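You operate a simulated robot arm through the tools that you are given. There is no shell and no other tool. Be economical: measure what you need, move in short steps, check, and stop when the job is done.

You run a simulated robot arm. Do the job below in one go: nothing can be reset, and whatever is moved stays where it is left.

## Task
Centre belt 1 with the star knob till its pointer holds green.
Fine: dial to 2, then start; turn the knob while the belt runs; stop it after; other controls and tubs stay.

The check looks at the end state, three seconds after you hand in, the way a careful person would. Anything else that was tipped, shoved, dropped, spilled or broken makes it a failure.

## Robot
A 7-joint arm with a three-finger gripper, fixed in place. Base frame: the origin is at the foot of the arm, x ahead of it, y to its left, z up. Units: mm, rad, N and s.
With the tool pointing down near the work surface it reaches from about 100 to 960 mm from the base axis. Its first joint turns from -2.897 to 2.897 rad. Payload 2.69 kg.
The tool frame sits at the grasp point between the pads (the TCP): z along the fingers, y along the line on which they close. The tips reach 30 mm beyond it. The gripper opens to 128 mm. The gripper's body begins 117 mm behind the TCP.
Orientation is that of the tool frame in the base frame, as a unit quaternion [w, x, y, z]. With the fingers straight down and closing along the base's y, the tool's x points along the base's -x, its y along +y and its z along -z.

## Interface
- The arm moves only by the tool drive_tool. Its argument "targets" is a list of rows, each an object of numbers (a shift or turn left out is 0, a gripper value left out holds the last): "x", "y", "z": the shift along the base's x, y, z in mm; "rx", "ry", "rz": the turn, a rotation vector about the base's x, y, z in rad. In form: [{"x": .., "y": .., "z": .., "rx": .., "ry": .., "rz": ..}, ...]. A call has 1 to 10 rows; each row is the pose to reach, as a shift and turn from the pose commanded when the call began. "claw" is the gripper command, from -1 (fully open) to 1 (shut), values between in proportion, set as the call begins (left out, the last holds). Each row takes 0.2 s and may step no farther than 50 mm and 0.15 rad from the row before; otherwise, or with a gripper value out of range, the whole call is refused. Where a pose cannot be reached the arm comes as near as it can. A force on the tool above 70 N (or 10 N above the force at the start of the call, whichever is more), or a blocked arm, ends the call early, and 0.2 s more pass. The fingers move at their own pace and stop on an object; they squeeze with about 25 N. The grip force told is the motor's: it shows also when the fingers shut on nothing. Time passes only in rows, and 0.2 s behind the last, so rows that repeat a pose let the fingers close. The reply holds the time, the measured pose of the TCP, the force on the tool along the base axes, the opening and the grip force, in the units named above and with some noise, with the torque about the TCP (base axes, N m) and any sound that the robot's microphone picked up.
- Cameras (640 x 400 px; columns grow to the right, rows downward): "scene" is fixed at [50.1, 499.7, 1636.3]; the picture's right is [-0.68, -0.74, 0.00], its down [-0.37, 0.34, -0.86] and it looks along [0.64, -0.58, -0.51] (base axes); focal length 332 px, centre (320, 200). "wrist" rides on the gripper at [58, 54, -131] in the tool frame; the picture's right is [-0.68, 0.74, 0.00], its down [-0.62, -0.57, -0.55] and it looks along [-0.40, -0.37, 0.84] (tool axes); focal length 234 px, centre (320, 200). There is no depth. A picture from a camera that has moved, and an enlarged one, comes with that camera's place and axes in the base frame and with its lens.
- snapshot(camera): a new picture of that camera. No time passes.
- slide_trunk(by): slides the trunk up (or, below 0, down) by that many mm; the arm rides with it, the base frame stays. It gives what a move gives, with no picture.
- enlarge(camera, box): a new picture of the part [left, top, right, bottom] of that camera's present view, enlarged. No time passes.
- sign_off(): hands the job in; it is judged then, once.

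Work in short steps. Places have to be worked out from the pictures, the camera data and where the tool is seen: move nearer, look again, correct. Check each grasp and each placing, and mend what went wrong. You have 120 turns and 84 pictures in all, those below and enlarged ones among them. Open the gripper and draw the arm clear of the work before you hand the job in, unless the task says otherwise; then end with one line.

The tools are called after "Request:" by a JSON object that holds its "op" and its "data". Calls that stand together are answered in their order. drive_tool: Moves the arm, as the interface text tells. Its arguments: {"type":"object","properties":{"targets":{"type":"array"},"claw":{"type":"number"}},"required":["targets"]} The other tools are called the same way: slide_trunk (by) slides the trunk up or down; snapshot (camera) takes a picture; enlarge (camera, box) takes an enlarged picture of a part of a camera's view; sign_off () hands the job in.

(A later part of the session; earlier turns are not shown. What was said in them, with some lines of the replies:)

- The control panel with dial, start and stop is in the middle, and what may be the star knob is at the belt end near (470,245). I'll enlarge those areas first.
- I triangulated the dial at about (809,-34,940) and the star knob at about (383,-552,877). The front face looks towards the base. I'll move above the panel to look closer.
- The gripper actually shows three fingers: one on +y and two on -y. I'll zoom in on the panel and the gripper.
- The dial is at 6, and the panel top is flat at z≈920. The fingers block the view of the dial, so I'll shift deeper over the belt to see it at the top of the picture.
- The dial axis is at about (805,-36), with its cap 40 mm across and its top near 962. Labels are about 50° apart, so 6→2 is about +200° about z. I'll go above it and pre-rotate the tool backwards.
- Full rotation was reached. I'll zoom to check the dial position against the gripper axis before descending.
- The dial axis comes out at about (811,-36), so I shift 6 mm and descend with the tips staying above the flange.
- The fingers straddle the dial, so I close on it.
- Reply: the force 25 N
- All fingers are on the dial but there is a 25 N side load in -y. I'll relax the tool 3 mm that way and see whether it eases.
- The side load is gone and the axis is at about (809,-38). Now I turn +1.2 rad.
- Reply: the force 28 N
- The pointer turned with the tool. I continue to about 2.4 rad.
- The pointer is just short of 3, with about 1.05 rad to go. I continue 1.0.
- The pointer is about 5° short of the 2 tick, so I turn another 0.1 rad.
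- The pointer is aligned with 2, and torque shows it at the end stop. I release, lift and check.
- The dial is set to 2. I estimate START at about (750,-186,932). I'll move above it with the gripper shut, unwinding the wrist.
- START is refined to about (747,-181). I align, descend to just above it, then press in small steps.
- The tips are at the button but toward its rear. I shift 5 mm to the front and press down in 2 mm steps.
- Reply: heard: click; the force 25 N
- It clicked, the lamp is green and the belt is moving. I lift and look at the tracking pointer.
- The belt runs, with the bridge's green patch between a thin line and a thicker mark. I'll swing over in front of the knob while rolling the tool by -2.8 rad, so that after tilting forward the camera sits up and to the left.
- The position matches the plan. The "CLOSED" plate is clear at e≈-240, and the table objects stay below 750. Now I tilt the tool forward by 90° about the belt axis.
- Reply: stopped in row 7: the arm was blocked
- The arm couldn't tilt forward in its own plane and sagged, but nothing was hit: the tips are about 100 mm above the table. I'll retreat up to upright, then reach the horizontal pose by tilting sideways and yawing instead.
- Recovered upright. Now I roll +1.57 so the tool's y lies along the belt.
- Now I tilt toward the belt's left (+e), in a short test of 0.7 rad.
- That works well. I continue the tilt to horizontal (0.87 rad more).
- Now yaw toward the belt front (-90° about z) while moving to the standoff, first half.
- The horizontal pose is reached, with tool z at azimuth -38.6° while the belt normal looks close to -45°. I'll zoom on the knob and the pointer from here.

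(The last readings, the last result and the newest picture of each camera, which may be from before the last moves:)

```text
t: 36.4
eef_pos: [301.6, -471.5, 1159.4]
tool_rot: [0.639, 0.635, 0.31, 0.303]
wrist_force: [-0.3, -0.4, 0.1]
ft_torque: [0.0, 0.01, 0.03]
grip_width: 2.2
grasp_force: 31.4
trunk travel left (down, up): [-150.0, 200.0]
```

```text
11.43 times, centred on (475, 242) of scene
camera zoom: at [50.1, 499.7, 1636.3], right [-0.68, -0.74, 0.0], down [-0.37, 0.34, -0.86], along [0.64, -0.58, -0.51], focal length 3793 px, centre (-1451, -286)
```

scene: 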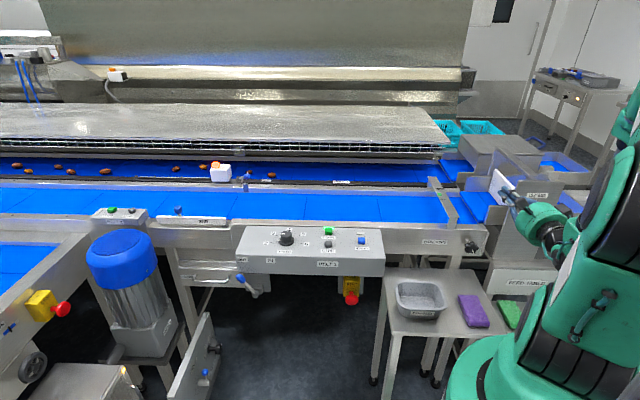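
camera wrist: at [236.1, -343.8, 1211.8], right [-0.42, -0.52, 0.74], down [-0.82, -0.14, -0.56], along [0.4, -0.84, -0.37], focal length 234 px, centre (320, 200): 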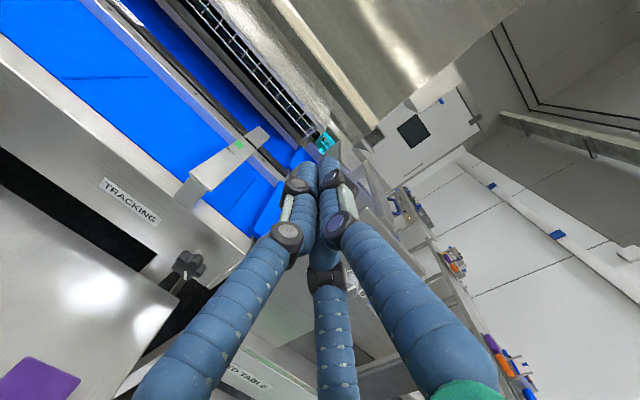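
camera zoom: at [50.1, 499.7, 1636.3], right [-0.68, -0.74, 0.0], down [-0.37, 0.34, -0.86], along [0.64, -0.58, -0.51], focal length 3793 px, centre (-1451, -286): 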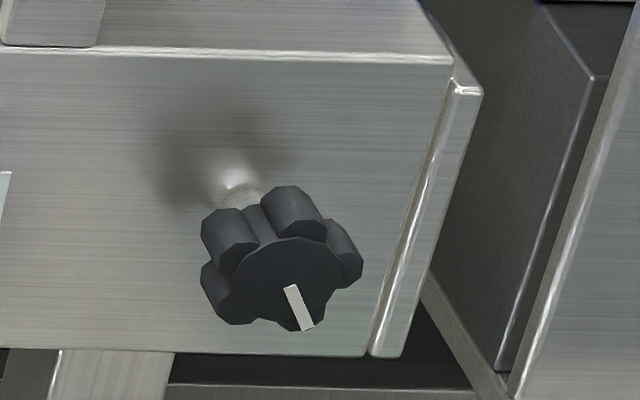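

The knob's front face is at about (368,-534,878). I'll lower using the trunk to keep the arm shape, then straighten the yaw.

Request:
{"op": "slide_trunk", "data": {"by": -145}}

Request:
{"op": "drive_tool", "data": {"targets": [{"z": -20, "rz": -0.04}, {"x": -2, "y": 4, "z": -40, "rz": -0.08}, {"x": -5, "y": 8, "z": -60, "rz": -0.112}], "claw": -0.2}}

Request:
{"op": "snapshot", "data": {"camera": "scene"}}

Request:
{"op": "snapshot", "data": {"camera": "wrist"}}

```text
t: 38.1
eef_pos: [300.3, -471.0, 1014.4]
tool_rot: [0.638, 0.636, 0.31, 0.305]
wrist_force: [-0.2, 0.4, -0.4]
ft_torque: [0.01, -0.01, 0.02]
grip_width: 2.2
grasp_force: 31.2
trunk travel left (down, up): [-5.0, 345.0]
```

```text
t: 38.9
eef_pos: [297.7, -463.6, 954.0]
tool_rot: [0.655, 0.651, 0.274, 0.268]
wrist_force: [0.0, -0.2, 0.2]
ft_torque: [0.02, -0.01, -0.01]
grip_width: 76.9
grasp_force: 0.0
trunk travel left (down, up): [-5.0, 345.0]
```

```text
42 pictures are left
```

scene: 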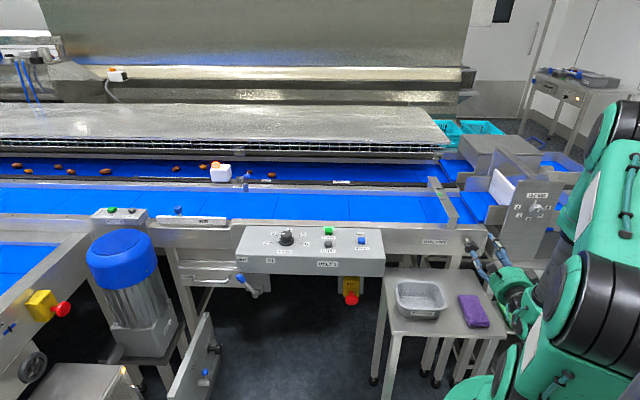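

```text
41 pictures are left
camera wrist: at [246.4, -328.9, 1006.4], right [-0.47, -0.47, 0.74], down [-0.83, -0.05, -0.56], along [0.31, -0.88, -0.37], focal length 234 px, centre (320, 200)
```

wrist: 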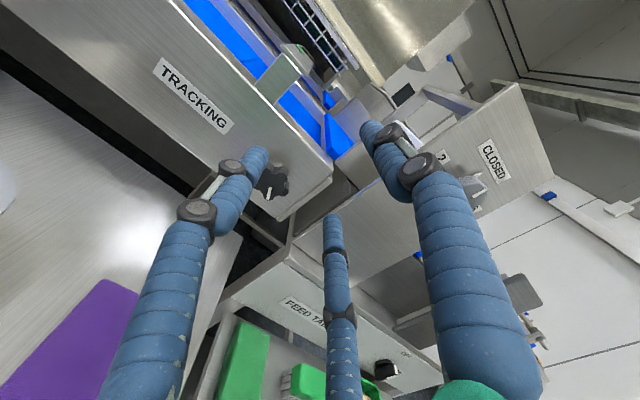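

The knob is at about E=-117 (aligned already), z≈880. I lower 74 mm and zoom.

Request:
{"op": "drive_tool", "data": {"targets": [{"z": -25}, {"z": -50}, {"z": -74}]}}

Request:
{"op": "enlarge", "data": {"camera": "wrist", "box": [220, 50, 420, 230]}}

Request:
{"op": "enlarge", "data": {"camera": "scene", "box": [420, 170, 560, 350]}}

```text
t: 39.7
eef_pos: [299.1, -463.2, 880.1]
tool_rot: [0.654, 0.652, 0.274, 0.267]
wrist_force: [0.2, 0.6, 0.7]
ft_torque: [0.02, 0.04, -0.02]
grip_width: 76.8
grasp_force: 0.1
trunk travel left (down, up): [-5.0, 345.0]
```

```text
2.22 times, centred on (320, 140) of wrist
camera zoom: at [247.6, -328.8, 932.8], right [-0.47, -0.47, 0.74], down [-0.83, -0.05, -0.56], along [0.31, -0.88, -0.37], focal length 520 px, centre (320, 333)
```

zoom: 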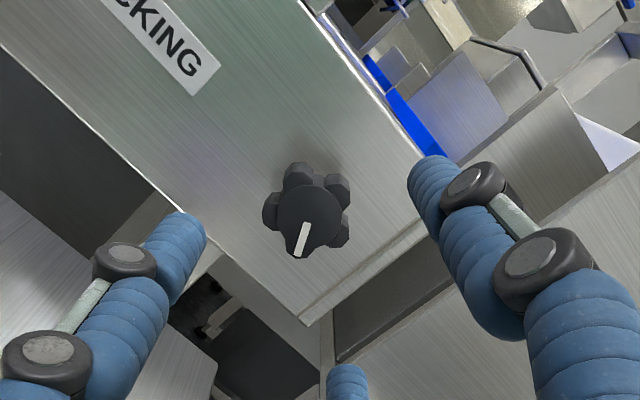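

```text
2.22 times, centred on (490, 260) of scene
camera zoom: at [50.1, 499.7, 1636.3], right [-0.68, -0.74, 0.0], down [-0.37, 0.34, -0.86], along [0.64, -0.58, -0.51], focal length 738 px, centre (-58, 67)
```

zoom: 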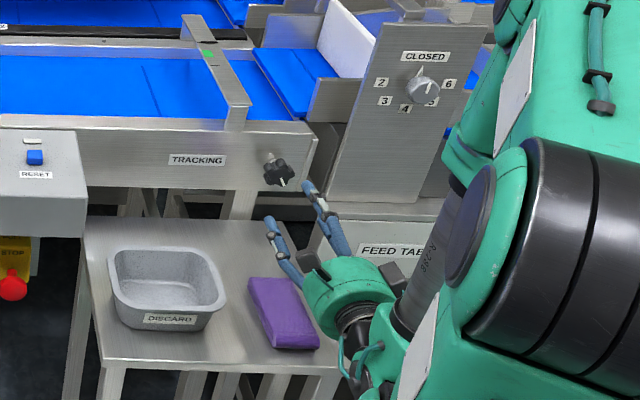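

The knob is about 5 mm lower than the gripper axis. I shift down 5 and advance 55 mm, then recheck.

Request:
{"op": "drive_tool", "data": {"targets": [{"x": 15.4, "y": -12.7, "z": -5}, {"x": 40.3, "y": -37.5, "z": -5}]}}

Request:
{"op": "enlarge", "data": {"camera": "wrist", "box": [220, 80, 420, 260]}}

Request:
{"op": "enlarge", "data": {"camera": "scene", "box": [440, 220, 520, 290]}}

```text
t: 40.3
eef_pos: [339.0, -500.5, 873.8]
tool_rot: [0.654, 0.652, 0.274, 0.269]
wrist_force: [-0.8, 0.6, 0.4]
ft_torque: [0.02, 0.01, 0.02]
grip_width: 76.8
grasp_force: 0.1
trunk travel left (down, up): [-5.0, 345.0]
```

```text
2.22 times, centred on (320, 170) of wrist
camera zoom: at [286.9, -366.6, 927.5], right [-0.47, -0.48, 0.74], down [-0.83, -0.05, -0.56], along [0.31, -0.88, -0.37], focal length 520 px, centre (320, 267)
```

zoom: 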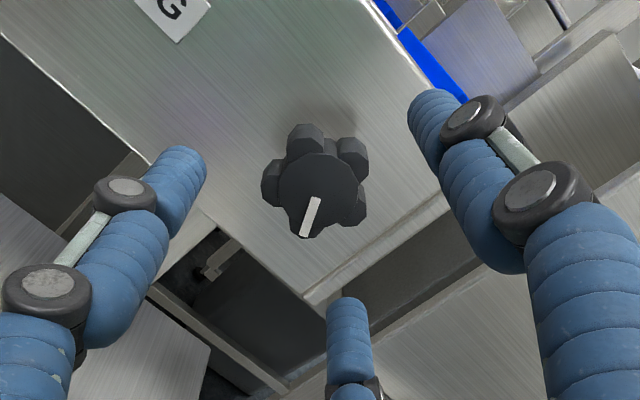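

```text
5.71 times, centred on (480, 255) of scene
camera zoom: at [50.1, 499.7, 1636.3], right [-0.68, -0.74, 0.0], down [-0.37, 0.34, -0.86], along [0.64, -0.58, -0.51], focal length 1896 px, centre (-594, -114)
```

zoom: 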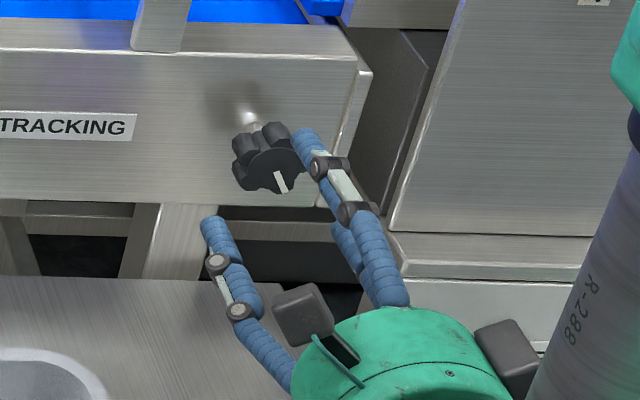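

Alignment is good: the knob sits on the gripper axis, its face about 44 mm ahead of the TCP. I advance 35 mm.

Request:
{"op": "drive_tool", "data": {"targets": [{"x": 8, "y": -8}, {"x": 16, "y": -16}, {"x": 25, "y": -25}]}}

Request:
{"op": "enlarge", "data": {"camera": "wrist", "box": [220, 100, 420, 280]}}

Request:
{"op": "enlarge", "data": {"camera": "scene", "box": [440, 220, 520, 290]}}

```text
t: 41.1
eef_pos: [361.9, -527.1, 874.3]
tool_rot: [0.654, 0.652, 0.275, 0.269]
wrist_force: [0.5, -0.4, 0.2]
ft_torque: [0.03, 0.0, -0.01]
grip_width: 76.8
grasp_force: 0.0
trunk travel left (down, up): [-5.0, 345.0]
```

```text
2.22 times, centred on (320, 190) of wrist
camera zoom: at [311.8, -392.3, 927.6], right [-0.47, -0.48, 0.74], down [-0.83, -0.05, -0.56], along [0.31, -0.88, -0.37], focal length 520 px, centre (320, 222)
```

zoom: 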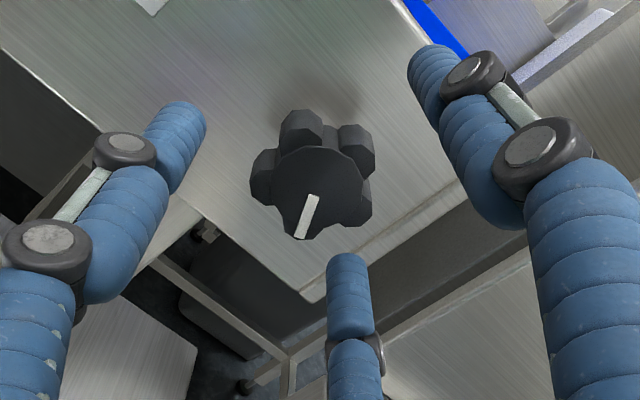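

```text
5.71 times, centred on (480, 255) of scene
camera zoom: at [50.1, 499.7, 1636.3], right [-0.68, -0.74, 0.0], down [-0.37, 0.34, -0.86], along [0.64, -0.58, -0.51], focal length 1896 px, centre (-594, -114)
```

zoom: 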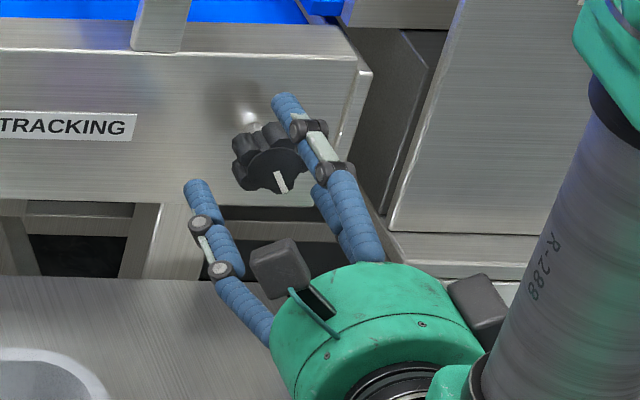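

The knob face is about 11 mm ahead of the TCP, with the tips along its sides. I close.

Request:
{"op": "drive_tool", "data": {"targets": [{}, {}, {}], "claw": 1}}

Request:
{"op": "enlarge", "data": {"camera": "wrist", "box": [220, 100, 420, 280]}}

Request:
{"op": "enlarge", "data": {"camera": "scene", "box": [410, 165, 500, 265]}}

```text
t: 41.9
eef_pos: [362.4, -526.9, 874.0]
tool_rot: [0.654, 0.652, 0.274, 0.269]
wrist_force: [0.5, -0.1, -0.4]
ft_torque: [0.01, 0.02, 0.02]
grip_width: 2.1
grasp_force: 25.3
trunk travel left (down, up): [-5.0, 345.0]
```

```text
2.22 times, centred on (320, 190) of wrist
camera zoom: at [311.7, -392.4, 927.6], right [-0.47, -0.48, 0.74], down [-0.83, -0.05, -0.56], along [0.31, -0.88, -0.37], focal length 520 px, centre (320, 222)
```

zoom: 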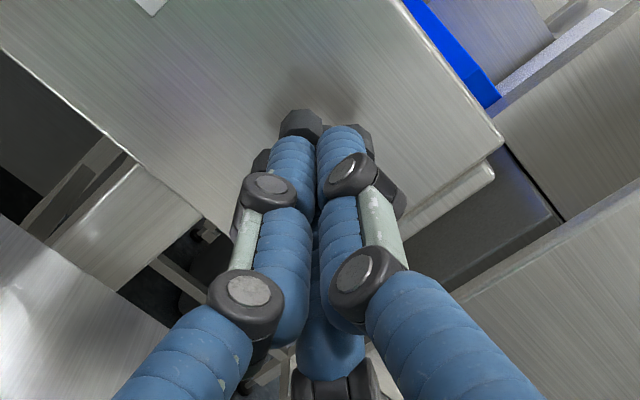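

```text
4.00 times, centred on (455, 215) of scene
camera zoom: at [50.1, 499.7, 1636.3], right [-0.68, -0.74, 0.0], down [-0.37, 0.34, -0.86], along [0.64, -0.58, -0.51], focal length 1328 px, centre (-220, 140)
```

zoom: 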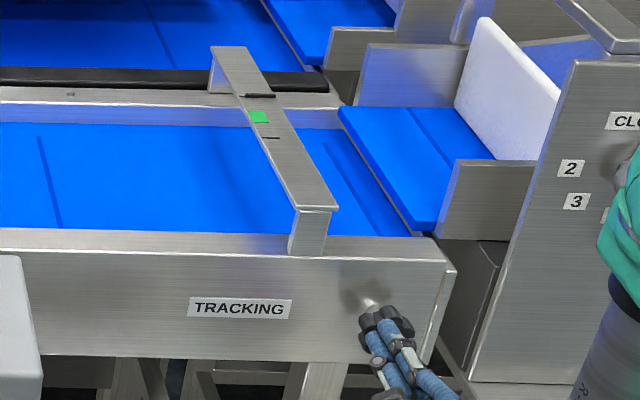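

The fingers shut just in front of the knob, so it is further away and about 9 mm lower and right than judged. Scene and wrist rays agree on E≈-126, z≈864, N≈652. I open, back off and realign.

Request:
{"op": "drive_tool", "data": {"targets": [{"x": -8.5, "y": 8.5}, {"x": -8.5, "y": 8.5}, {"x": -15, "y": 2, "z": -10}, {"x": -15, "y": 2, "z": -10}], "claw": -0.2}}

Request:
{"op": "enlarge", "data": {"camera": "wrist", "box": [220, 100, 420, 280]}}

Request:
{"op": "enlarge", "data": {"camera": "scene", "box": [440, 220, 520, 290]}}

```text
t: 42.9
eef_pos: [346.3, -525.0, 865.3]
tool_rot: [0.654, 0.651, 0.274, 0.269]
wrist_force: [0.4, -0.4, 0.0]
ft_torque: [0.03, 0.0, -0.02]
grip_width: 76.7
grasp_force: 0.1
trunk travel left (down, up): [-5.0, 345.0]
```

```text
2.22 times, centred on (320, 190) of wrist
camera zoom: at [295.8, -390.4, 918.7], right [-0.47, -0.48, 0.74], down [-0.83, -0.05, -0.56], along [0.31, -0.88, -0.37], focal length 520 px, centre (320, 222)
```

zoom: 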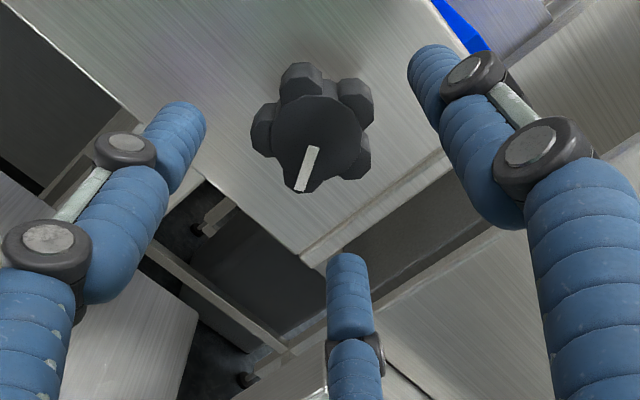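

```text
5.71 times, centred on (480, 255) of scene
camera zoom: at [50.1, 499.7, 1636.3], right [-0.68, -0.74, 0.0], down [-0.37, 0.34, -0.86], along [0.64, -0.58, -0.51], focal length 1896 px, centre (-594, -114)
```

zoom: 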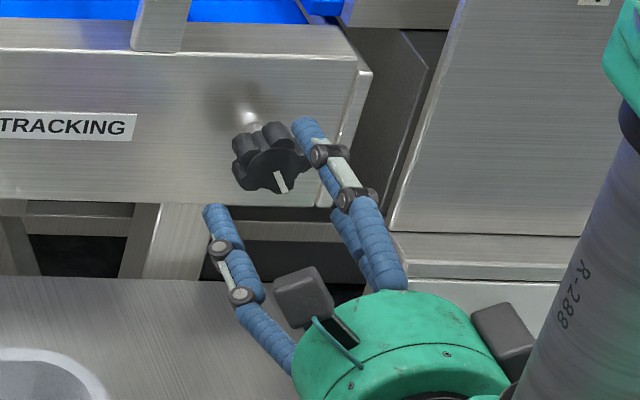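

The view now fits a knob face about 43 mm ahead, centred on axis. I advance 33 mm in small steps and check force.

Request:
{"op": "drive_tool", "data": {"targets": [{"x": 9, "y": -9}, {"x": 17, "y": -17}, {"x": 20, "y": -20}, {"x": 23.3, "y": -23.3}]}}

Request:
{"op": "enlarge", "data": {"camera": "wrist", "box": [220, 100, 420, 280]}}

Request:
{"op": "enlarge", "data": {"camera": "scene", "box": [440, 220, 520, 290]}}

```text
t: 43.9
eef_pos: [369.8, -547.6, 864.2]
tool_rot: [0.654, 0.651, 0.275, 0.268]
wrist_force: [-0.4, -0.6, 0.3]
ft_torque: [0.04, 0.01, 0.0]
grip_width: 76.8
grasp_force: 0.0
trunk travel left (down, up): [-5.0, 345.0]
```

```text
2.22 times, centred on (320, 190) of wrist
camera zoom: at [319.6, -412.7, 917.5], right [-0.47, -0.47, 0.74], down [-0.83, -0.05, -0.56], along [0.31, -0.88, -0.37], focal length 520 px, centre (320, 222)
```

zoom: 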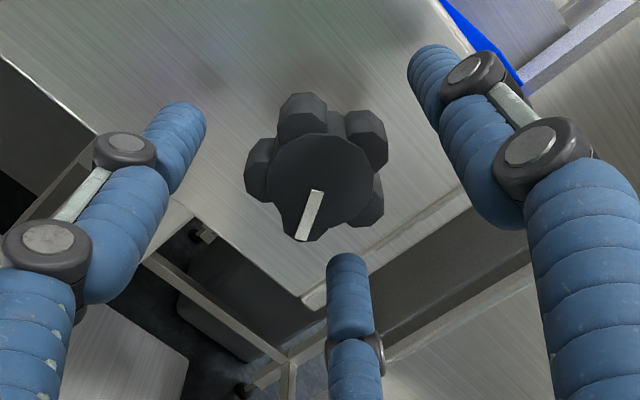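

```text
5.71 times, centred on (480, 255) of scene
camera zoom: at [50.1, 499.7, 1636.3], right [-0.68, -0.74, 0.0], down [-0.37, 0.34, -0.86], along [0.64, -0.58, -0.51], focal length 1896 px, centre (-594, -114)
```

zoom: 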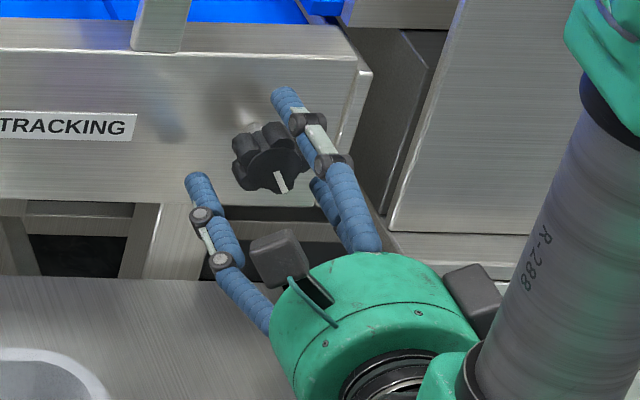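

Combining the views, the knob face is near N≈667, giving only about 12 mm of overlap. I advance 9 mm more, then close.

Request:
{"op": "drive_tool", "data": {"targets": [{"x": 3, "y": -3}, {"x": 6.4, "y": -6.4}]}}

Request:
{"op": "drive_tool", "data": {"targets": [{}, {}, {}], "claw": 1}}

Request:
{"op": "enlarge", "data": {"camera": "wrist", "box": [220, 100, 420, 280]}}

```text
t: 44.5
eef_pos: [376.1, -553.7, 864.3]
tool_rot: [0.655, 0.652, 0.274, 0.268]
wrist_force: [-0.2, -0.3, 0.1]
ft_torque: [-0.02, 0.0, 0.01]
grip_width: 76.7
grasp_force: 0.0
trunk travel left (down, up): [-5.0, 345.0]
```

```text
t: 45.3
eef_pos: [376.1, -552.9, 865.1]
tool_rot: [0.654, 0.651, 0.275, 0.269]
wrist_force: [2.1, 1.2, 4.5]
ft_torque: [-0.1, -0.12, 0.07]
grip_width: 45.8
grasp_force: 45.1
trunk travel left (down, up): [-5.0, 345.0]
```

```text
2.22 times, centred on (320, 190) of wrist
camera zoom: at [325.6, -419.1, 917.9], right [-0.47, -0.47, 0.74], down [-0.83, -0.05, -0.56], along [0.31, -0.88, -0.37], focal length 520 px, centre (320, 222)
```

zoom: 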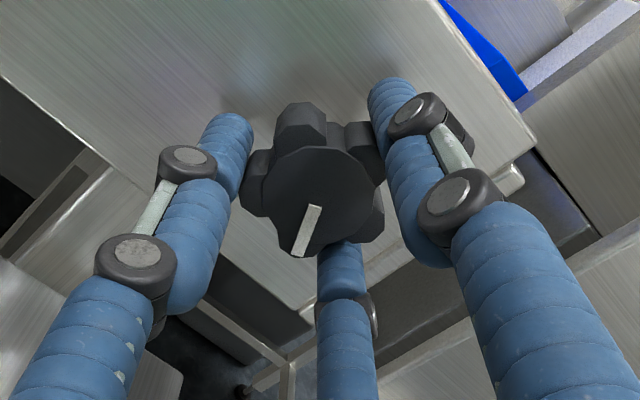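

A firm, well-centred grip on the knob (45.8 mm). I make a small clockwise test turn of 0.4 rad and watch the pointer.

Request:
{"op": "drive_tool", "data": {"targets": [{"rx": 0.07, "ry": -0.07}, {"rx": 0.14, "ry": -0.14}, {"rx": 0.21, "ry": -0.21}, {"rx": 0.283, "ry": -0.283}]}}

Request:
{"op": "enlarge", "data": {"camera": "scene", "box": [410, 165, 500, 265]}}

```text
t: 46.3
eef_pos: [376.4, -553.5, 865.5]
tool_rot: [0.587, 0.693, 0.139, 0.394]
wrist_force: [19.1, 3.5, 6.3]
ft_torque: [-0.08, -0.1, 0.81]
grip_width: 45.5
grasp_force: 44.7
trunk travel left (down, up): [-5.0, 345.0]
```

```text
4.00 times, centred on (455, 215) of scene
camera zoom: at [50.1, 499.7, 1636.3], right [-0.68, -0.74, 0.0], down [-0.37, 0.34, -0.86], along [0.64, -0.58, -0.51], focal length 1328 px, centre (-220, 140)
```

zoom: 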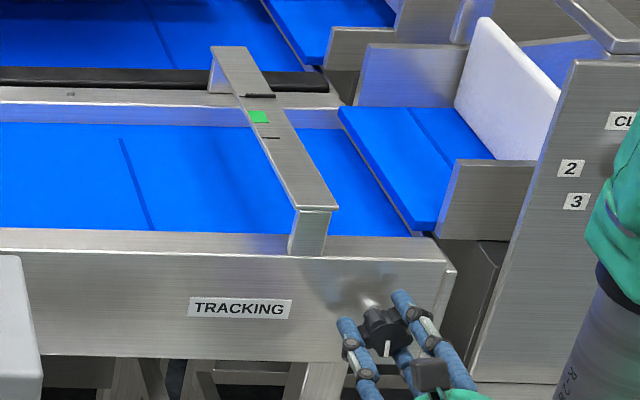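

The knob turned about 23°. I zoom tightly on the pointer.

Request:
{"op": "enlarge", "data": {"camera": "scene", "box": [460, 180, 485, 205]}}

```text
16.00 times, centred on (472, 192) of scene
camera zoom: at [50.1, 499.7, 1636.3], right [-0.68, -0.74, 0.0], down [-0.37, 0.34, -0.86], along [0.64, -0.58, -0.51], focal length 5310 px, centre (-2120, 320)
```

zoom: 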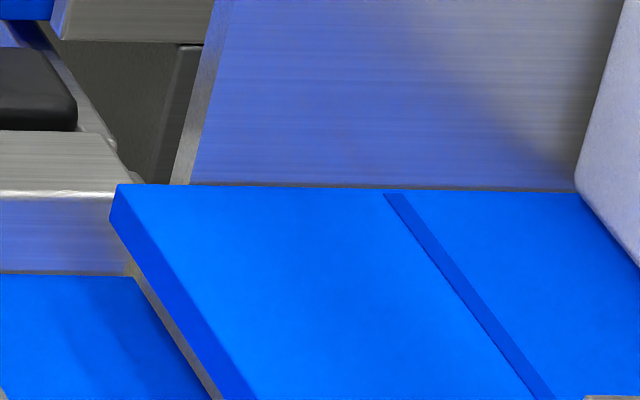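

The bridge is further left, near (440,190); zooming there.

Request:
{"op": "enlarge", "data": {"camera": "scene", "box": [427, 176, 459, 206]}}

```text
13.33 times, centred on (443, 191) of scene
camera zoom: at [50.1, 499.7, 1636.3], right [-0.68, -0.74, 0.0], down [-0.37, 0.34, -0.86], along [0.64, -0.58, -0.51], focal length 4425 px, centre (-1320, 320)
```

zoom: 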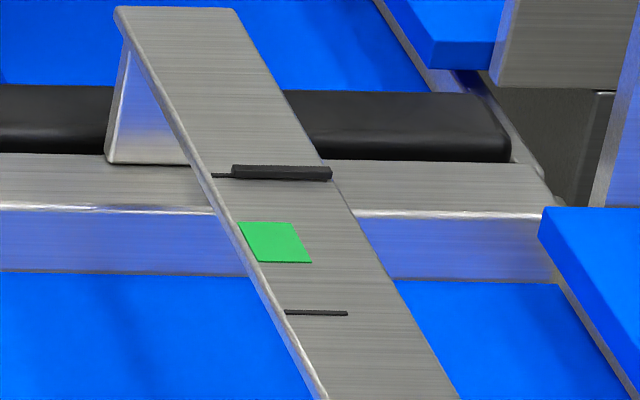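

The thick bar is the pointer, sitting at the far end mark, with green in the middle. No response to clockwise so far, so I turn counterclockwise 0.8 rad.

Request:
{"op": "drive_tool", "data": {"targets": [{"rx": -0.09, "ry": 0.09}, {"rx": -0.18, "ry": 0.18}, {"rx": -0.27, "ry": 0.27}, {"rx": -0.36, "ry": 0.36}, {"rx": -0.45, "ry": 0.45}, {"rx": -0.566, "ry": 0.566}]}}

Request:
{"op": "enlarge", "data": {"camera": "scene", "box": [427, 176, 459, 206]}}

```text
refused: row 6 steps farther than a row can; nothing moved
```

```text
13.33 times, centred on (443, 191) of scene
camera zoom: at [50.1, 499.7, 1636.3], right [-0.68, -0.74, 0.0], down [-0.37, 0.34, -0.86], along [0.64, -0.58, -0.51], focal length 4425 px, centre (-1320, 320)
```

zoom: 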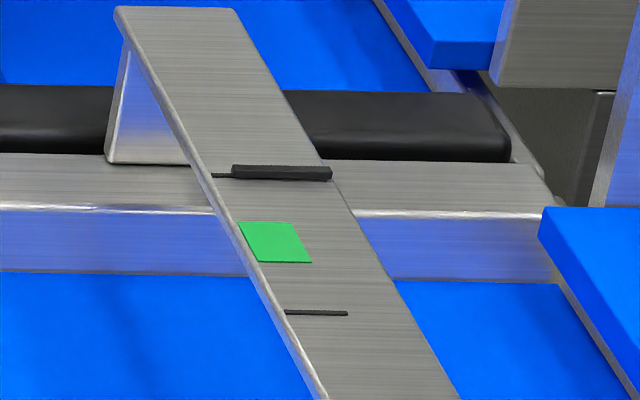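

One step was too large, so I redo it with even steps.

Request:
{"op": "drive_tool", "data": {"targets": [{"rx": -0.095, "ry": 0.095}, {"rx": -0.19, "ry": 0.19}, {"rx": -0.285, "ry": 0.285}, {"rx": -0.38, "ry": 0.38}, {"rx": -0.475, "ry": 0.475}, {"rx": -0.566, "ry": 0.566}]}}

Request:
{"op": "enlarge", "data": {"camera": "scene", "box": [427, 176, 459, 206]}}

```text
t: 47.7
eef_pos: [376.2, -553.1, 865.2]
tool_rot: [0.694, 0.584, 0.398, 0.133]
wrist_force: [-7.9, 6.9, 14.0]
ft_torque: [-0.06, -0.09, -0.14]
grip_width: 45.9
grasp_force: 45.1
trunk travel left (down, up): [-5.0, 345.0]
```

```text
13.33 times, centred on (443, 191) of scene
camera zoom: at [50.1, 499.7, 1636.3], right [-0.68, -0.74, 0.0], down [-0.37, 0.34, -0.86], along [0.64, -0.58, -0.51], focal length 4425 px, centre (-1320, 320)
```

zoom: 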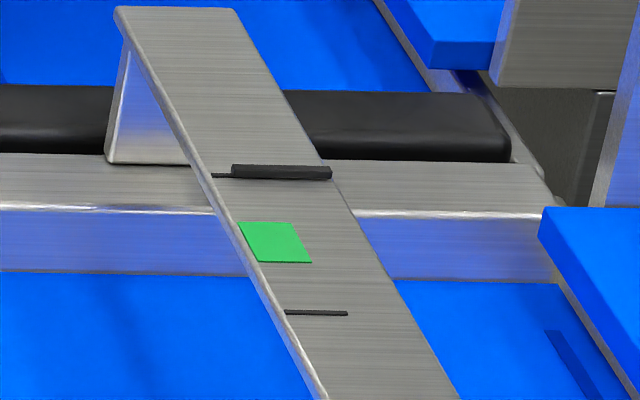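

Still at the end mark, so I continue counterclockwise another 0.8 rad.

Request:
{"op": "drive_tool", "data": {"targets": [{"rx": -0.095, "ry": 0.095}, {"rx": -0.19, "ry": 0.19}, {"rx": -0.285, "ry": 0.285}, {"rx": -0.38, "ry": 0.38}, {"rx": -0.475, "ry": 0.475}, {"rx": -0.566, "ry": 0.566}]}}

Request:
{"op": "enlarge", "data": {"camera": "scene", "box": [427, 176, 459, 206]}}

Request:
{"op": "enlarge", "data": {"camera": "wrist", "box": [220, 100, 420, 280]}}

```text
t: 49.1
eef_pos: [376.5, -553.8, 865.2]
tool_rot: [0.691, 0.383, 0.595, -0.148]
wrist_force: [-0.2, 1.1, 3.6]
ft_torque: [-0.02, 0.01, 0.22]
grip_width: 45.7
grasp_force: 44.9
trunk travel left (down, up): [-5.0, 345.0]
```

```text
13.33 times, centred on (443, 191) of scene
camera zoom: at [50.1, 499.7, 1636.3], right [-0.68, -0.74, 0.0], down [-0.37, 0.34, -0.86], along [0.64, -0.58, -0.51], focal length 4425 px, centre (-1320, 320)
```

zoom: 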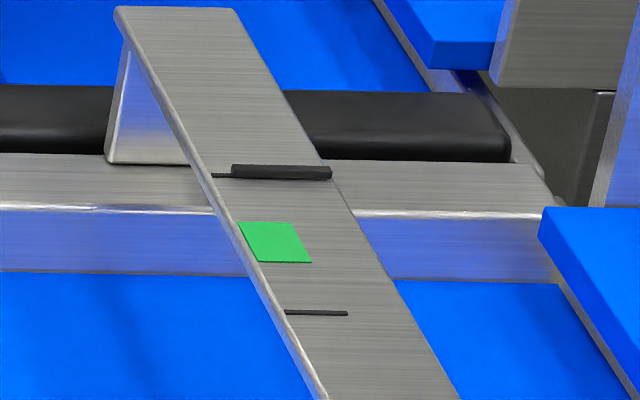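

```text
2.22 times, centred on (320, 190) of wrist
camera zoom: at [334.5, -410.2, 829.6], right [0.32, 0.32, 0.89], down [-0.91, -0.14, 0.38], along [0.25, -0.94, 0.25], focal length 520 px, centre (320, 222)
```

zoom: 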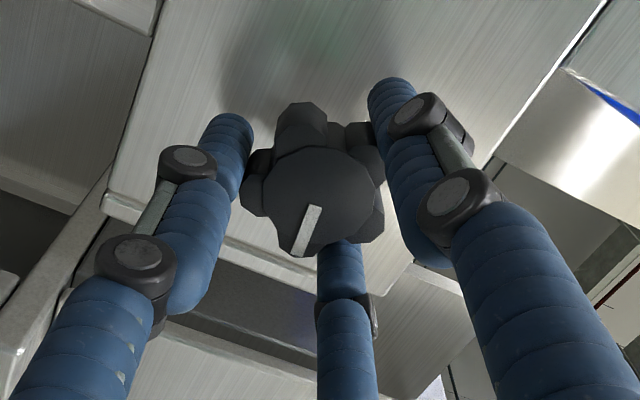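

The knob turns with the grip but the pointer hasn't moved. I wait 2 s here to see whether it drifts slowly.

Request:
{"op": "drive_tool", "data": {"targets": [{}, {}, {}, {}, {}, {}, {}, {}, {}, {}]}}

Request:
{"op": "enlarge", "data": {"camera": "scene", "box": [427, 176, 459, 206]}}

```text
t: 51.3
eef_pos: [377.0, -553.6, 865.5]
tool_rot: [0.691, 0.384, 0.594, -0.149]
wrist_force: [4.4, 2.0, 5.9]
ft_torque: [-0.04, -0.1, 0.14]
grip_width: 46.0
grasp_force: 45.0
trunk travel left (down, up): [-5.0, 345.0]
```

```text
13.33 times, centred on (443, 191) of scene
camera zoom: at [50.1, 499.7, 1636.3], right [-0.68, -0.74, 0.0], down [-0.37, 0.34, -0.86], along [0.64, -0.58, -0.51], focal length 4425 px, centre (-1320, 320)
```

zoom: 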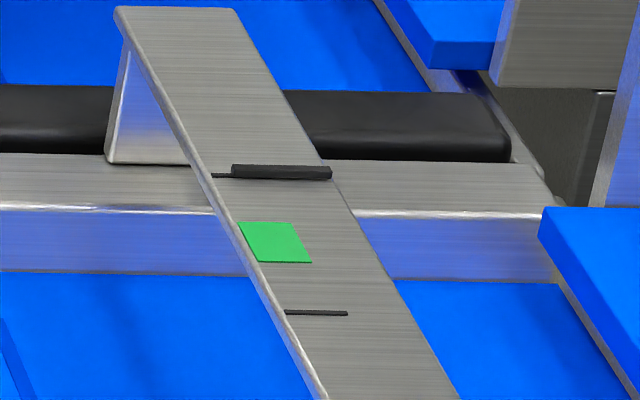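

No drift here. I now go clockwise, 1.6 rad from here, to about +0.4, then beyond.

Request:
{"op": "drive_tool", "data": {"targets": [{"rx": 0.1, "ry": -0.1}, {"rx": 0.2, "ry": -0.2}, {"rx": 0.3, "ry": -0.3}, {"rx": 0.4, "ry": -0.4}, {"rx": 0.5, "ry": -0.5}, {"rx": 0.6, "ry": -0.6}, {"rx": 0.7, "ry": -0.7}, {"rx": 0.8, "ry": -0.8}, {"rx": 0.9, "ry": -0.9}, {"rx": 1.0, "ry": -1.0}]}}

Request:
{"op": "drive_tool", "data": {"targets": [{"rx": 0.1, "ry": -0.1}, {"rx": 0.2, "ry": -0.2}, {"rx": 0.3, "ry": -0.3}, {"rx": 0.4, "ry": -0.4}, {"rx": 0.5, "ry": -0.5}, {"rx": 0.6, "ry": -0.6}]}}

Request:
{"op": "enlarge", "data": {"camera": "scene", "box": [427, 176, 459, 206]}}

```text
t: 53.5
eef_pos: [376.1, -552.6, 864.7]
tool_rot: [0.622, 0.677, 0.202, 0.337]
wrist_force: [-6.1, -5.8, -0.1]
ft_torque: [-0.07, -0.02, -0.2]
grip_width: 45.8
grasp_force: 44.8
trunk travel left (down, up): [-5.0, 345.0]
```

```text
t: 54.9
eef_pos: [376.6, -555.4, 864.4]
tool_rot: [0.428, 0.7, -0.095, 0.563]
wrist_force: [-2.3, -8.5, -3.1]
ft_torque: [0.12, 0.12, 0.34]
grip_width: 45.9
grasp_force: 45.2
trunk travel left (down, up): [-5.0, 345.0]
```

```text
13.33 times, centred on (443, 191) of scene
camera zoom: at [50.1, 499.7, 1636.3], right [-0.68, -0.74, 0.0], down [-0.37, 0.34, -0.86], along [0.64, -0.58, -0.51], focal length 4425 px, centre (-1320, 320)
```

zoom: 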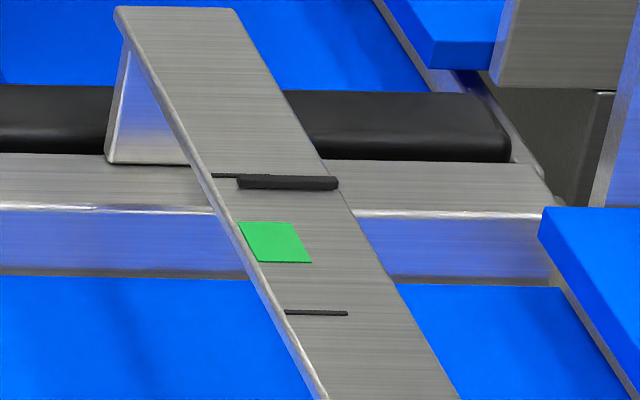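

It responds to clockwise: the pointer moved from row 172 to 182 at about +1.06 rad. I hold 1 s to see whether it keeps drifting.

Request:
{"op": "drive_tool", "data": {"targets": [{}, {}, {}, {}, {}]}}

Request:
{"op": "enlarge", "data": {"camera": "scene", "box": [427, 176, 459, 206]}}

```text
t: 56.1
eef_pos: [376.5, -553.1, 864.7]
tool_rot: [0.428, 0.701, -0.094, 0.563]
wrist_force: [-2.6, -6.5, -3.1]
ft_torque: [0.04, 0.06, -0.08]
grip_width: 45.9
grasp_force: 44.8
trunk travel left (down, up): [-5.0, 345.0]
```

```text
13.33 times, centred on (443, 191) of scene
camera zoom: at [50.1, 499.7, 1636.3], right [-0.68, -0.74, 0.0], down [-0.37, 0.34, -0.86], along [0.64, -0.58, -0.51], focal length 4425 px, centre (-1320, 320)
```

zoom: 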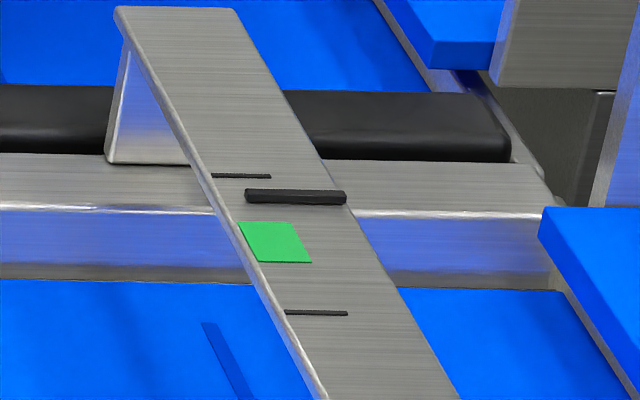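

It drifts at about 12 px/s. I hold again to see whether the rate is constant (an integrator) or settling.

Request:
{"op": "drive_tool", "data": {"targets": [{}, {}, {}, {}, {}]}}

Request:
{"op": "enlarge", "data": {"camera": "scene", "box": [427, 176, 459, 206]}}

```text
t: 57.3
eef_pos: [377.5, -552.8, 864.9]
tool_rot: [0.429, 0.7, -0.094, 0.563]
wrist_force: [-2.9, -5.6, -5.3]
ft_torque: [0.08, 0.06, -0.16]
grip_width: 45.7
grasp_force: 45.0
trunk travel left (down, up): [-5.0, 345.0]
```

```text
13.33 times, centred on (443, 191) of scene
camera zoom: at [50.1, 499.7, 1636.3], right [-0.68, -0.74, 0.0], down [-0.37, 0.34, -0.86], along [0.64, -0.58, -0.51], focal length 4425 px, centre (-1320, 320)
```

zoom: 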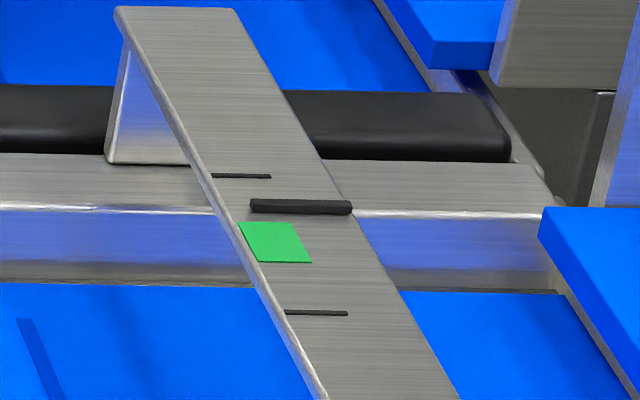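

The rate is slowing (14 then 10 px), so it settles with τ≈3.5 s towards about row 231, inside green (223–262). I add a small 0.1 rad clockwise and wait 2 s.

Request:
{"op": "drive_tool", "data": {"targets": [{"rx": 0.035, "ry": -0.035}, {"rx": 0.07, "ry": -0.07}, {"rx": 0.07, "ry": -0.07}, {"rx": 0.07, "ry": -0.07}, {"rx": 0.07, "ry": -0.07}, {"rx": 0.07, "ry": -0.07}, {"rx": 0.07, "ry": -0.07}, {"rx": 0.07, "ry": -0.07}, {"rx": 0.07, "ry": -0.07}, {"rx": 0.07, "ry": -0.07}]}}

Request:
{"op": "enlarge", "data": {"camera": "scene", "box": [427, 176, 459, 206]}}

```text
t: 59.5
eef_pos: [376.0, -554.2, 865.8]
tool_rot: [0.4, 0.695, -0.128, 0.584]
wrist_force: [-16.9, -4.4, -7.0]
ft_torque: [0.14, 0.14, -0.39]
grip_width: 45.5
grasp_force: 44.8
trunk travel left (down, up): [-5.0, 345.0]
```

```text
13.33 times, centred on (443, 191) of scene
camera zoom: at [50.1, 499.7, 1636.3], right [-0.68, -0.74, 0.0], down [-0.37, 0.34, -0.86], along [0.64, -0.58, -0.51], focal length 4425 px, centre (-1320, 320)
```

zoom: 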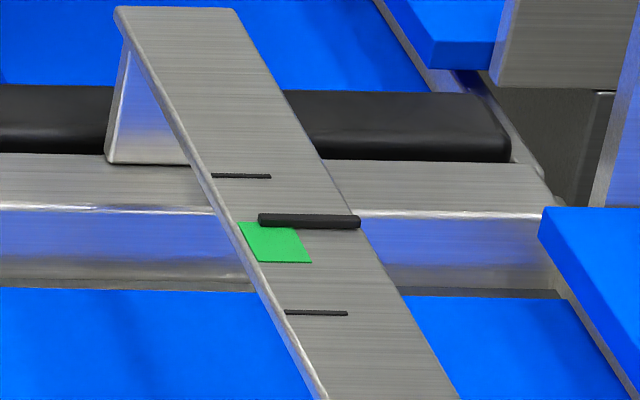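

It's at row 221 and still creeping; I wait about 4 s to find the settled position.

Request:
{"op": "drive_tool", "data": {"targets": [{}, {}, {}, {}, {}, {}, {}, {}, {}, {}]}}

Request:
{"op": "drive_tool", "data": {"targets": [{}, {}, {}, {}, {}, {}, {}, {}, {}, {}]}}

Request:
{"op": "enlarge", "data": {"camera": "scene", "box": [427, 176, 459, 206]}}

```text
t: 61.7
eef_pos: [376.3, -553.4, 863.6]
tool_rot: [0.399, 0.695, -0.128, 0.584]
wrist_force: [-15.2, -3.8, -8.7]
ft_torque: [0.18, 0.17, -0.29]
grip_width: 45.9
grasp_force: 45.2
trunk travel left (down, up): [-5.0, 345.0]
```

```text
t: 63.9
eef_pos: [377.0, -553.8, 865.0]
tool_rot: [0.4, 0.695, -0.129, 0.584]
wrist_force: [-13.6, -1.7, -10.6]
ft_torque: [0.13, 0.19, -0.18]
grip_width: 46.1
grasp_force: 45.1
trunk travel left (down, up): [-5.0, 345.0]
```

```text
13.33 times, centred on (443, 191) of scene
camera zoom: at [50.1, 499.7, 1636.3], right [-0.68, -0.74, 0.0], down [-0.37, 0.34, -0.86], along [0.64, -0.58, -0.51], focal length 4425 px, centre (-1320, 320)
```

zoom: 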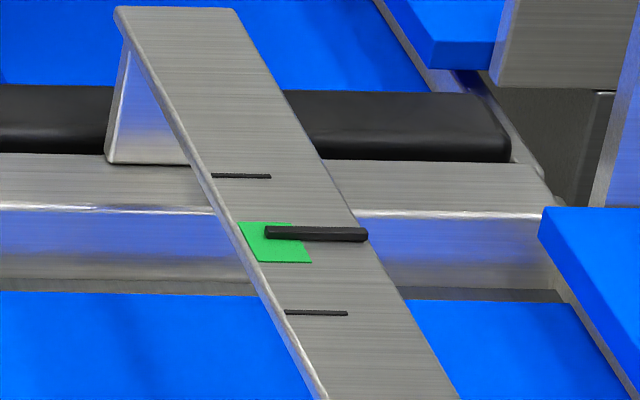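

It's at row 234, heading for about 239, which is the middle of green. I release the knob and back straight off; the belt keeps running meanwhile to confirm that it holds.

Request:
{"op": "drive_tool", "data": {"targets": [{}, {}, {"x": -10, "y": 10}, {"x": -30, "y": 30}, {"x": -60, "y": 60}, {"x": -75, "y": 75}, {"x": -75, "y": 75}, {"x": -75, "y": 75}], "claw": -0.2}}

Request:
{"op": "enlarge", "data": {"camera": "scene", "box": [427, 176, 459, 206]}}

Request:
{"op": "snapshot", "data": {"camera": "scene"}}

```text
t: 65.7
eef_pos: [300.7, -478.9, 863.7]
tool_rot: [0.401, 0.694, -0.129, 0.584]
wrist_force: [0.6, 0.0, 0.8]
ft_torque: [-0.02, 0.01, 0.01]
grip_width: 76.6
grasp_force: 0.0
trunk travel left (down, up): [-5.0, 345.0]
```

```text
13.33 times, centred on (443, 191) of scene
camera zoom: at [50.1, 499.7, 1636.3], right [-0.68, -0.74, 0.0], down [-0.37, 0.34, -0.86], along [0.64, -0.58, -0.51], focal length 4425 px, centre (-1320, 320)
```

zoom: 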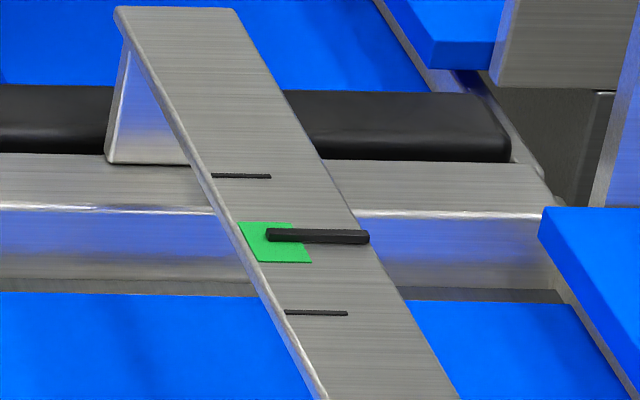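

```text
13 pictures are left
```

scene: 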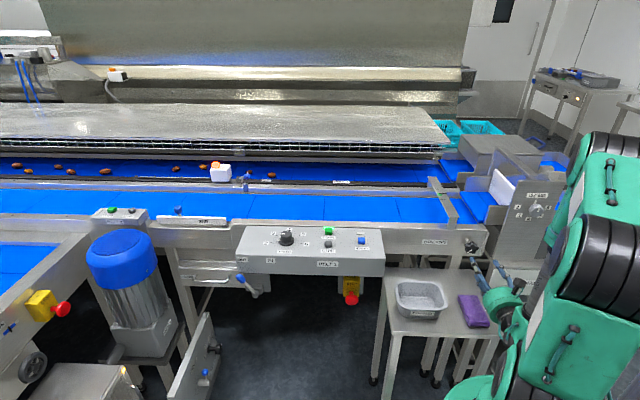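

The pointer is at row 237, in green and settling. Now I reverse out: raise the trunk, then unroll the tool while going up.

Request:
{"op": "slide_trunk", "data": {"by": 145}}

Request:
{"op": "drive_tool", "data": {"targets": [{"z": 20, "rx": -0.1, "ry": 0.1}, {"z": 40, "rx": -0.2, "ry": 0.2}, {"z": 60, "rx": -0.3, "ry": 0.3}, {"z": 80, "rx": -0.4, "ry": 0.4}, {"z": 100, "rx": -0.5, "ry": 0.5}, {"z": 120, "rx": -0.6, "ry": 0.6}, {"z": 140, "rx": -0.7, "ry": 0.7}, {"z": 150, "rx": -0.82, "ry": 0.82}], "claw": 1}}

```text
t: 67.5
eef_pos: [300.5, -479.0, 1009.4]
tool_rot: [0.4, 0.695, -0.13, 0.583]
wrist_force: [-0.9, -0.7, 0.2]
ft_torque: [0.03, -0.04, 0.0]
grip_width: 76.8
grasp_force: 0.1
trunk travel left (down, up): [-150.0, 200.0]
```

```text
refused: row 8 steps farther than a row can; nothing moved
```

The last step was too large; I retry with even steps.

Request:
{"op": "drive_tool", "data": {"targets": [{"z": 20, "rx": -0.1, "ry": 0.1}, {"z": 40, "rx": -0.2, "ry": 0.2}, {"z": 60, "rx": -0.3, "ry": 0.3}, {"z": 80, "rx": -0.4, "ry": 0.4}, {"z": 100, "rx": -0.5, "ry": 0.5}, {"z": 120, "rx": -0.6, "ry": 0.6}, {"z": 140, "rx": -0.7, "ry": 0.7}, {"z": 145, "rx": -0.77, "ry": 0.77}, {"z": 150, "rx": -0.82, "ry": 0.82}], "claw": 1}}

```text
t: 69.5
eef_pos: [300.5, -478.9, 1160.0]
tool_rot: [0.655, 0.652, 0.273, 0.268]
wrist_force: [-0.4, -0.4, 0.7]
ft_torque: [0.01, 0.01, -0.01]
grip_width: 1.9
grasp_force: 24.9
trunk travel left (down, up): [-150.0, 200.0]
```

Back at the earlier waypoint orientation. I reverse the yaw.

Request:
{"op": "drive_tool", "data": {"targets": [{"x": 16, "y": 21, "rz": 0.15}, {"x": 32, "y": 42, "rz": 0.3}, {"x": 48, "y": 64, "rz": 0.45}, {"x": 64, "y": 85, "rz": 0.6}, {"x": 80, "y": 106, "rz": 0.75}, {"x": 97, "y": 128, "rz": 0.9}, {"x": 113, "y": 149, "rz": 1.05}, {"x": 129, "y": 170, "rz": 1.2}, {"x": 145, "y": 192, "rz": 1.35}, {"x": 161, "y": 213, "rz": 1.5}]}}

Request:
{"op": "drive_tool", "data": {"targets": [{"rz": 0.112}]}}

Request:
{"op": "drive_tool", "data": {"targets": [{"rx": -0.1, "ry": 0.092}, {"rx": -0.2, "ry": 0.184}, {"rx": -0.3, "ry": 0.276}, {"rx": -0.4, "ry": 0.368}, {"rx": -0.5, "ry": 0.46}, {"rx": -0.6, "ry": 0.552}, {"rx": -0.7, "ry": 0.644}, {"rx": -0.8, "ry": 0.736}, {"rx": -0.9, "ry": 0.828}, {"rx": -1.0, "ry": 0.92}]}}

```text
t: 71.7
eef_pos: [461.8, -263.8, 1159.6]
tool_rot: [0.294, 0.29, 0.645, 0.643]
wrist_force: [-0.5, 0.6, -0.5]
ft_torque: [0.01, -0.01, -0.02]
grip_width: 2.0
grasp_force: 24.7
trunk travel left (down, up): [-150.0, 200.0]
```

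```text
t: 72.0
eef_pos: [461.3, -264.8, 1160.1]
tool_rot: [0.258, 0.254, 0.659, 0.659]
wrist_force: [-0.6, 0.8, 0.4]
ft_torque: [-0.01, 0.02, -0.08]
grip_width: 2.2
grasp_force: 25.3
trunk travel left (down, up): [-150.0, 200.0]
```

```text
t: 74.2
eef_pos: [461.5, -264.5, 1159.9]
tool_rot: [0.038, 0.359, 0.927, 0.098]
wrist_force: [0.2, -0.5, -0.4]
ft_torque: [0.01, 0.0, 0.01]
grip_width: 1.9
grasp_force: 25.0
trunk travel left (down, up): [-150.0, 200.0]
```

Nearly upright. I finish the tilt and move above STOP, estimated at (692,-127).

Request:
{"op": "drive_tool", "data": {"targets": [{"x": 29, "y": 17, "z": -10, "rx": -0.052, "ry": 0.047}, {"x": 58, "y": 34, "z": -25, "rx": -0.104, "ry": 0.095}, {"x": 87, "y": 51, "z": -40, "rx": -0.155, "ry": 0.142}, {"x": 116, "y": 68, "z": -60, "rx": -0.155, "ry": 0.142}, {"x": 145, "y": 86, "z": -80, "rx": -0.155, "ry": 0.142}, {"x": 174, "y": 103, "z": -100, "rx": -0.155, "ry": 0.142}, {"x": 203, "y": 120, "z": -115, "rx": -0.155, "ry": 0.142}, {"x": 230.5, "y": 137.5, "z": -130, "rx": -0.155, "ry": 0.142}]}}

Request:
{"op": "enlarge", "data": {"camera": "wrist", "box": [200, 40, 440, 220]}}

Request:
{"op": "enlarge", "data": {"camera": "scene", "box": [270, 160, 470, 260]}}

```text
t: 76.0
eef_pos: [690.4, -127.2, 1029.8]
tool_rot: [0.0, 0.36, 0.933, 0.001]
wrist_force: [-1.0, 1.1, -0.6]
ft_torque: [0.02, -0.03, 0.01]
grip_width: 2.1
grasp_force: 25.4
trunk travel left (down, up): [-150.0, 200.0]
```

```text
2.22 times, centred on (320, 130) of wrist
camera zoom: at [683.3, -48.1, 1160.3], right [1.0, 0.09, 0.0], down [0.07, -0.83, 0.55], along [0.05, -0.54, -0.84], focal length 520 px, centre (320, 356)
```

zoom: 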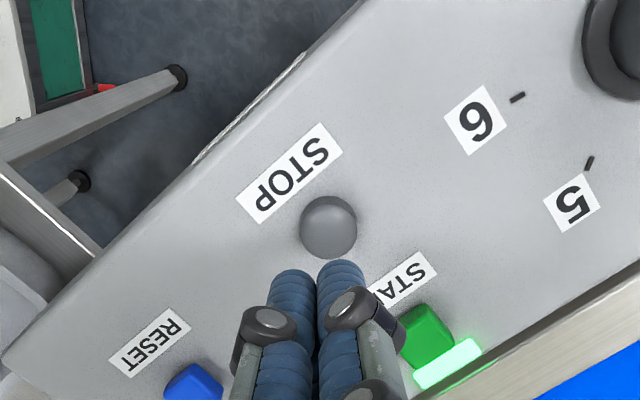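

```text
3.20 times, centred on (370, 210) of scene
camera zoom: at [50.1, 499.7, 1636.3], right [-0.68, -0.74, 0.0], down [-0.37, 0.34, -0.86], along [0.64, -0.58, -0.51], focal length 1062 px, centre (160, 168)
```

zoom: 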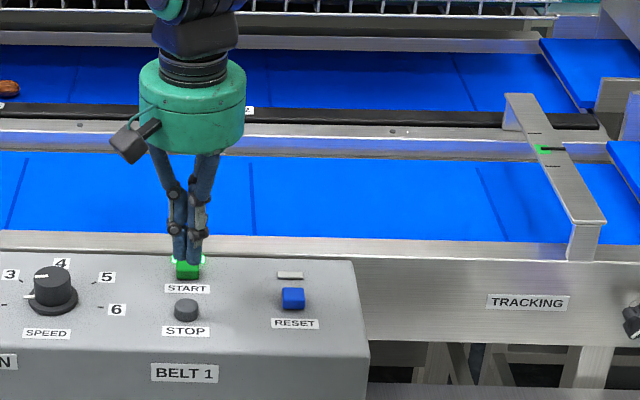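

STOP is at about (694,-125), so I shift 2 mm and press down in small steps.

Request:
{"op": "drive_tool", "data": {"targets": [{"x": 2.5, "y": 1.7, "z": -30}, {"x": 2.5, "y": 1.7, "z": -58}, {"x": 2.5, "y": 1.7, "z": -62}, {"x": 2.5, "y": 1.7, "z": -65}, {"x": 2.5, "y": 1.7, "z": -67}, {"x": 2.5, "y": 1.7, "z": -69}]}}

```text
t: 77.5
eef_pos: [693.5, -125.6, 960.4]
tool_rot: [0.001, 0.36, 0.933, 0.003]
wrist_force: [-4.0, 6.7, 16.7]
ft_torque: [0.09, 0.13, -0.04]
grip_width: 5.7
grasp_force: 31.5
trunk travel left (down, up): [-150.0, 200.0]
heard: click
```

It clicked. I lift well clear and check the lamp and belt.

Request:
{"op": "drive_tool", "data": {"targets": [{"z": 30}, {"z": 70}, {"z": 110}, {"x": -25, "y": 20, "z": 150}, {"x": -50, "y": 40, "z": 190}, {"x": -75, "y": 60, "z": 230}], "claw": -0.5}}

Request:
{"op": "enlarge", "data": {"camera": "scene", "box": [230, 165, 490, 300]}}

Request:
{"op": "enlarge", "data": {"camera": "scene", "box": [427, 176, 459, 206]}}

```text
refused: row 4 steps farther than a row can; nothing moved
```

```text
2.46 times, centred on (360, 232) of scene
camera zoom: at [50.1, 499.7, 1636.3], right [-0.68, -0.74, 0.0], down [-0.37, 0.34, -0.86], along [0.64, -0.58, -0.51], focal length 817 px, centre (222, 120)
```

zoom: 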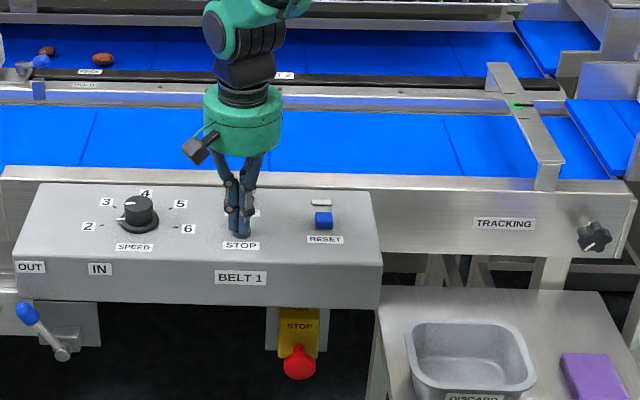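

```text
13.33 times, centred on (443, 191) of scene
camera zoom: at [50.1, 499.7, 1636.3], right [-0.68, -0.74, 0.0], down [-0.37, 0.34, -0.86], along [0.64, -0.58, -0.51], focal length 4425 px, centre (-1320, 320)
```

zoom: 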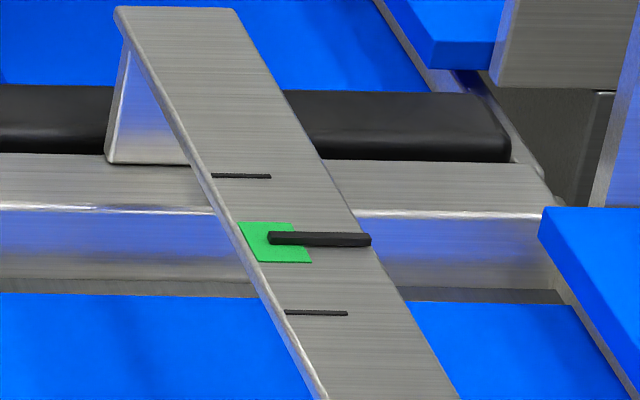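

The pointer is centred in green. I retry the lift with smaller steps, opening only once clear.

Request:
{"op": "drive_tool", "data": {"targets": [{"z": 30}, {"z": 70}, {"z": 110}, {"x": -15, "y": 12, "z": 145}, {"x": -30, "y": 24, "z": 180}, {"x": -45, "y": 36, "z": 215}]}}

Request:
{"op": "drive_tool", "data": {"targets": [{"z": 20}, {"z": 20}, {"z": 20}], "claw": -1}}

Request:
{"op": "enlarge", "data": {"camera": "scene", "box": [230, 165, 490, 300]}}

```text
t: 78.8
eef_pos: [651.1, -91.1, 1173.6]
tool_rot: [0.0, 0.36, 0.933, 0.002]
wrist_force: [0.9, -0.6, -0.2]
ft_torque: [0.01, 0.04, -0.04]
grip_width: 2.2
grasp_force: 31.4
trunk travel left (down, up): [-150.0, 200.0]
```

```text
t: 79.7
eef_pos: [651.4, -88.6, 1195.2]
tool_rot: [0.0, 0.359, 0.933, 0.0]
wrist_force: [0.3, 0.2, -0.7]
ft_torque: [-0.02, 0.03, 0.01]
grip_width: 127.7
grasp_force: 0.0
trunk travel left (down, up): [-150.0, 200.0]
```

```text
2.46 times, centred on (360, 232) of scene
camera zoom: at [50.1, 499.7, 1636.3], right [-0.68, -0.74, 0.0], down [-0.37, 0.34, -0.86], along [0.64, -0.58, -0.51], focal length 817 px, centre (222, 120)
```

zoom: 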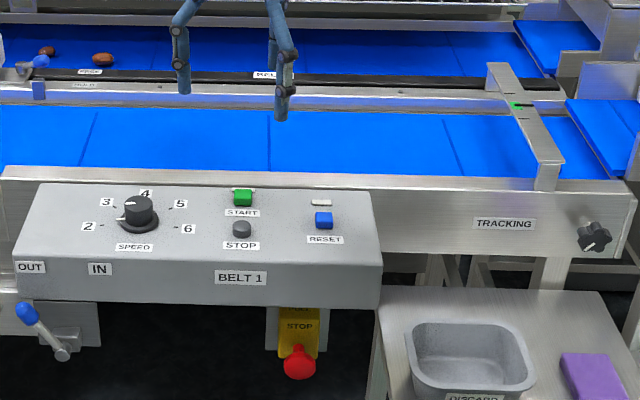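

The lamp is off, the seams haven't moved since STOP, the dial reads 2, and the pointer is in green. Nothing else has moved and the gripper is open and clear, so I hand in.

Request:
{"op": "sign_off", "data": {}}

```text
The job is handed in.
```

Belt 1 is centred with its pointer holding in the middle of the green; the speed dial is at 2, the belt is stopped, and the other controls and tubs are untouched.
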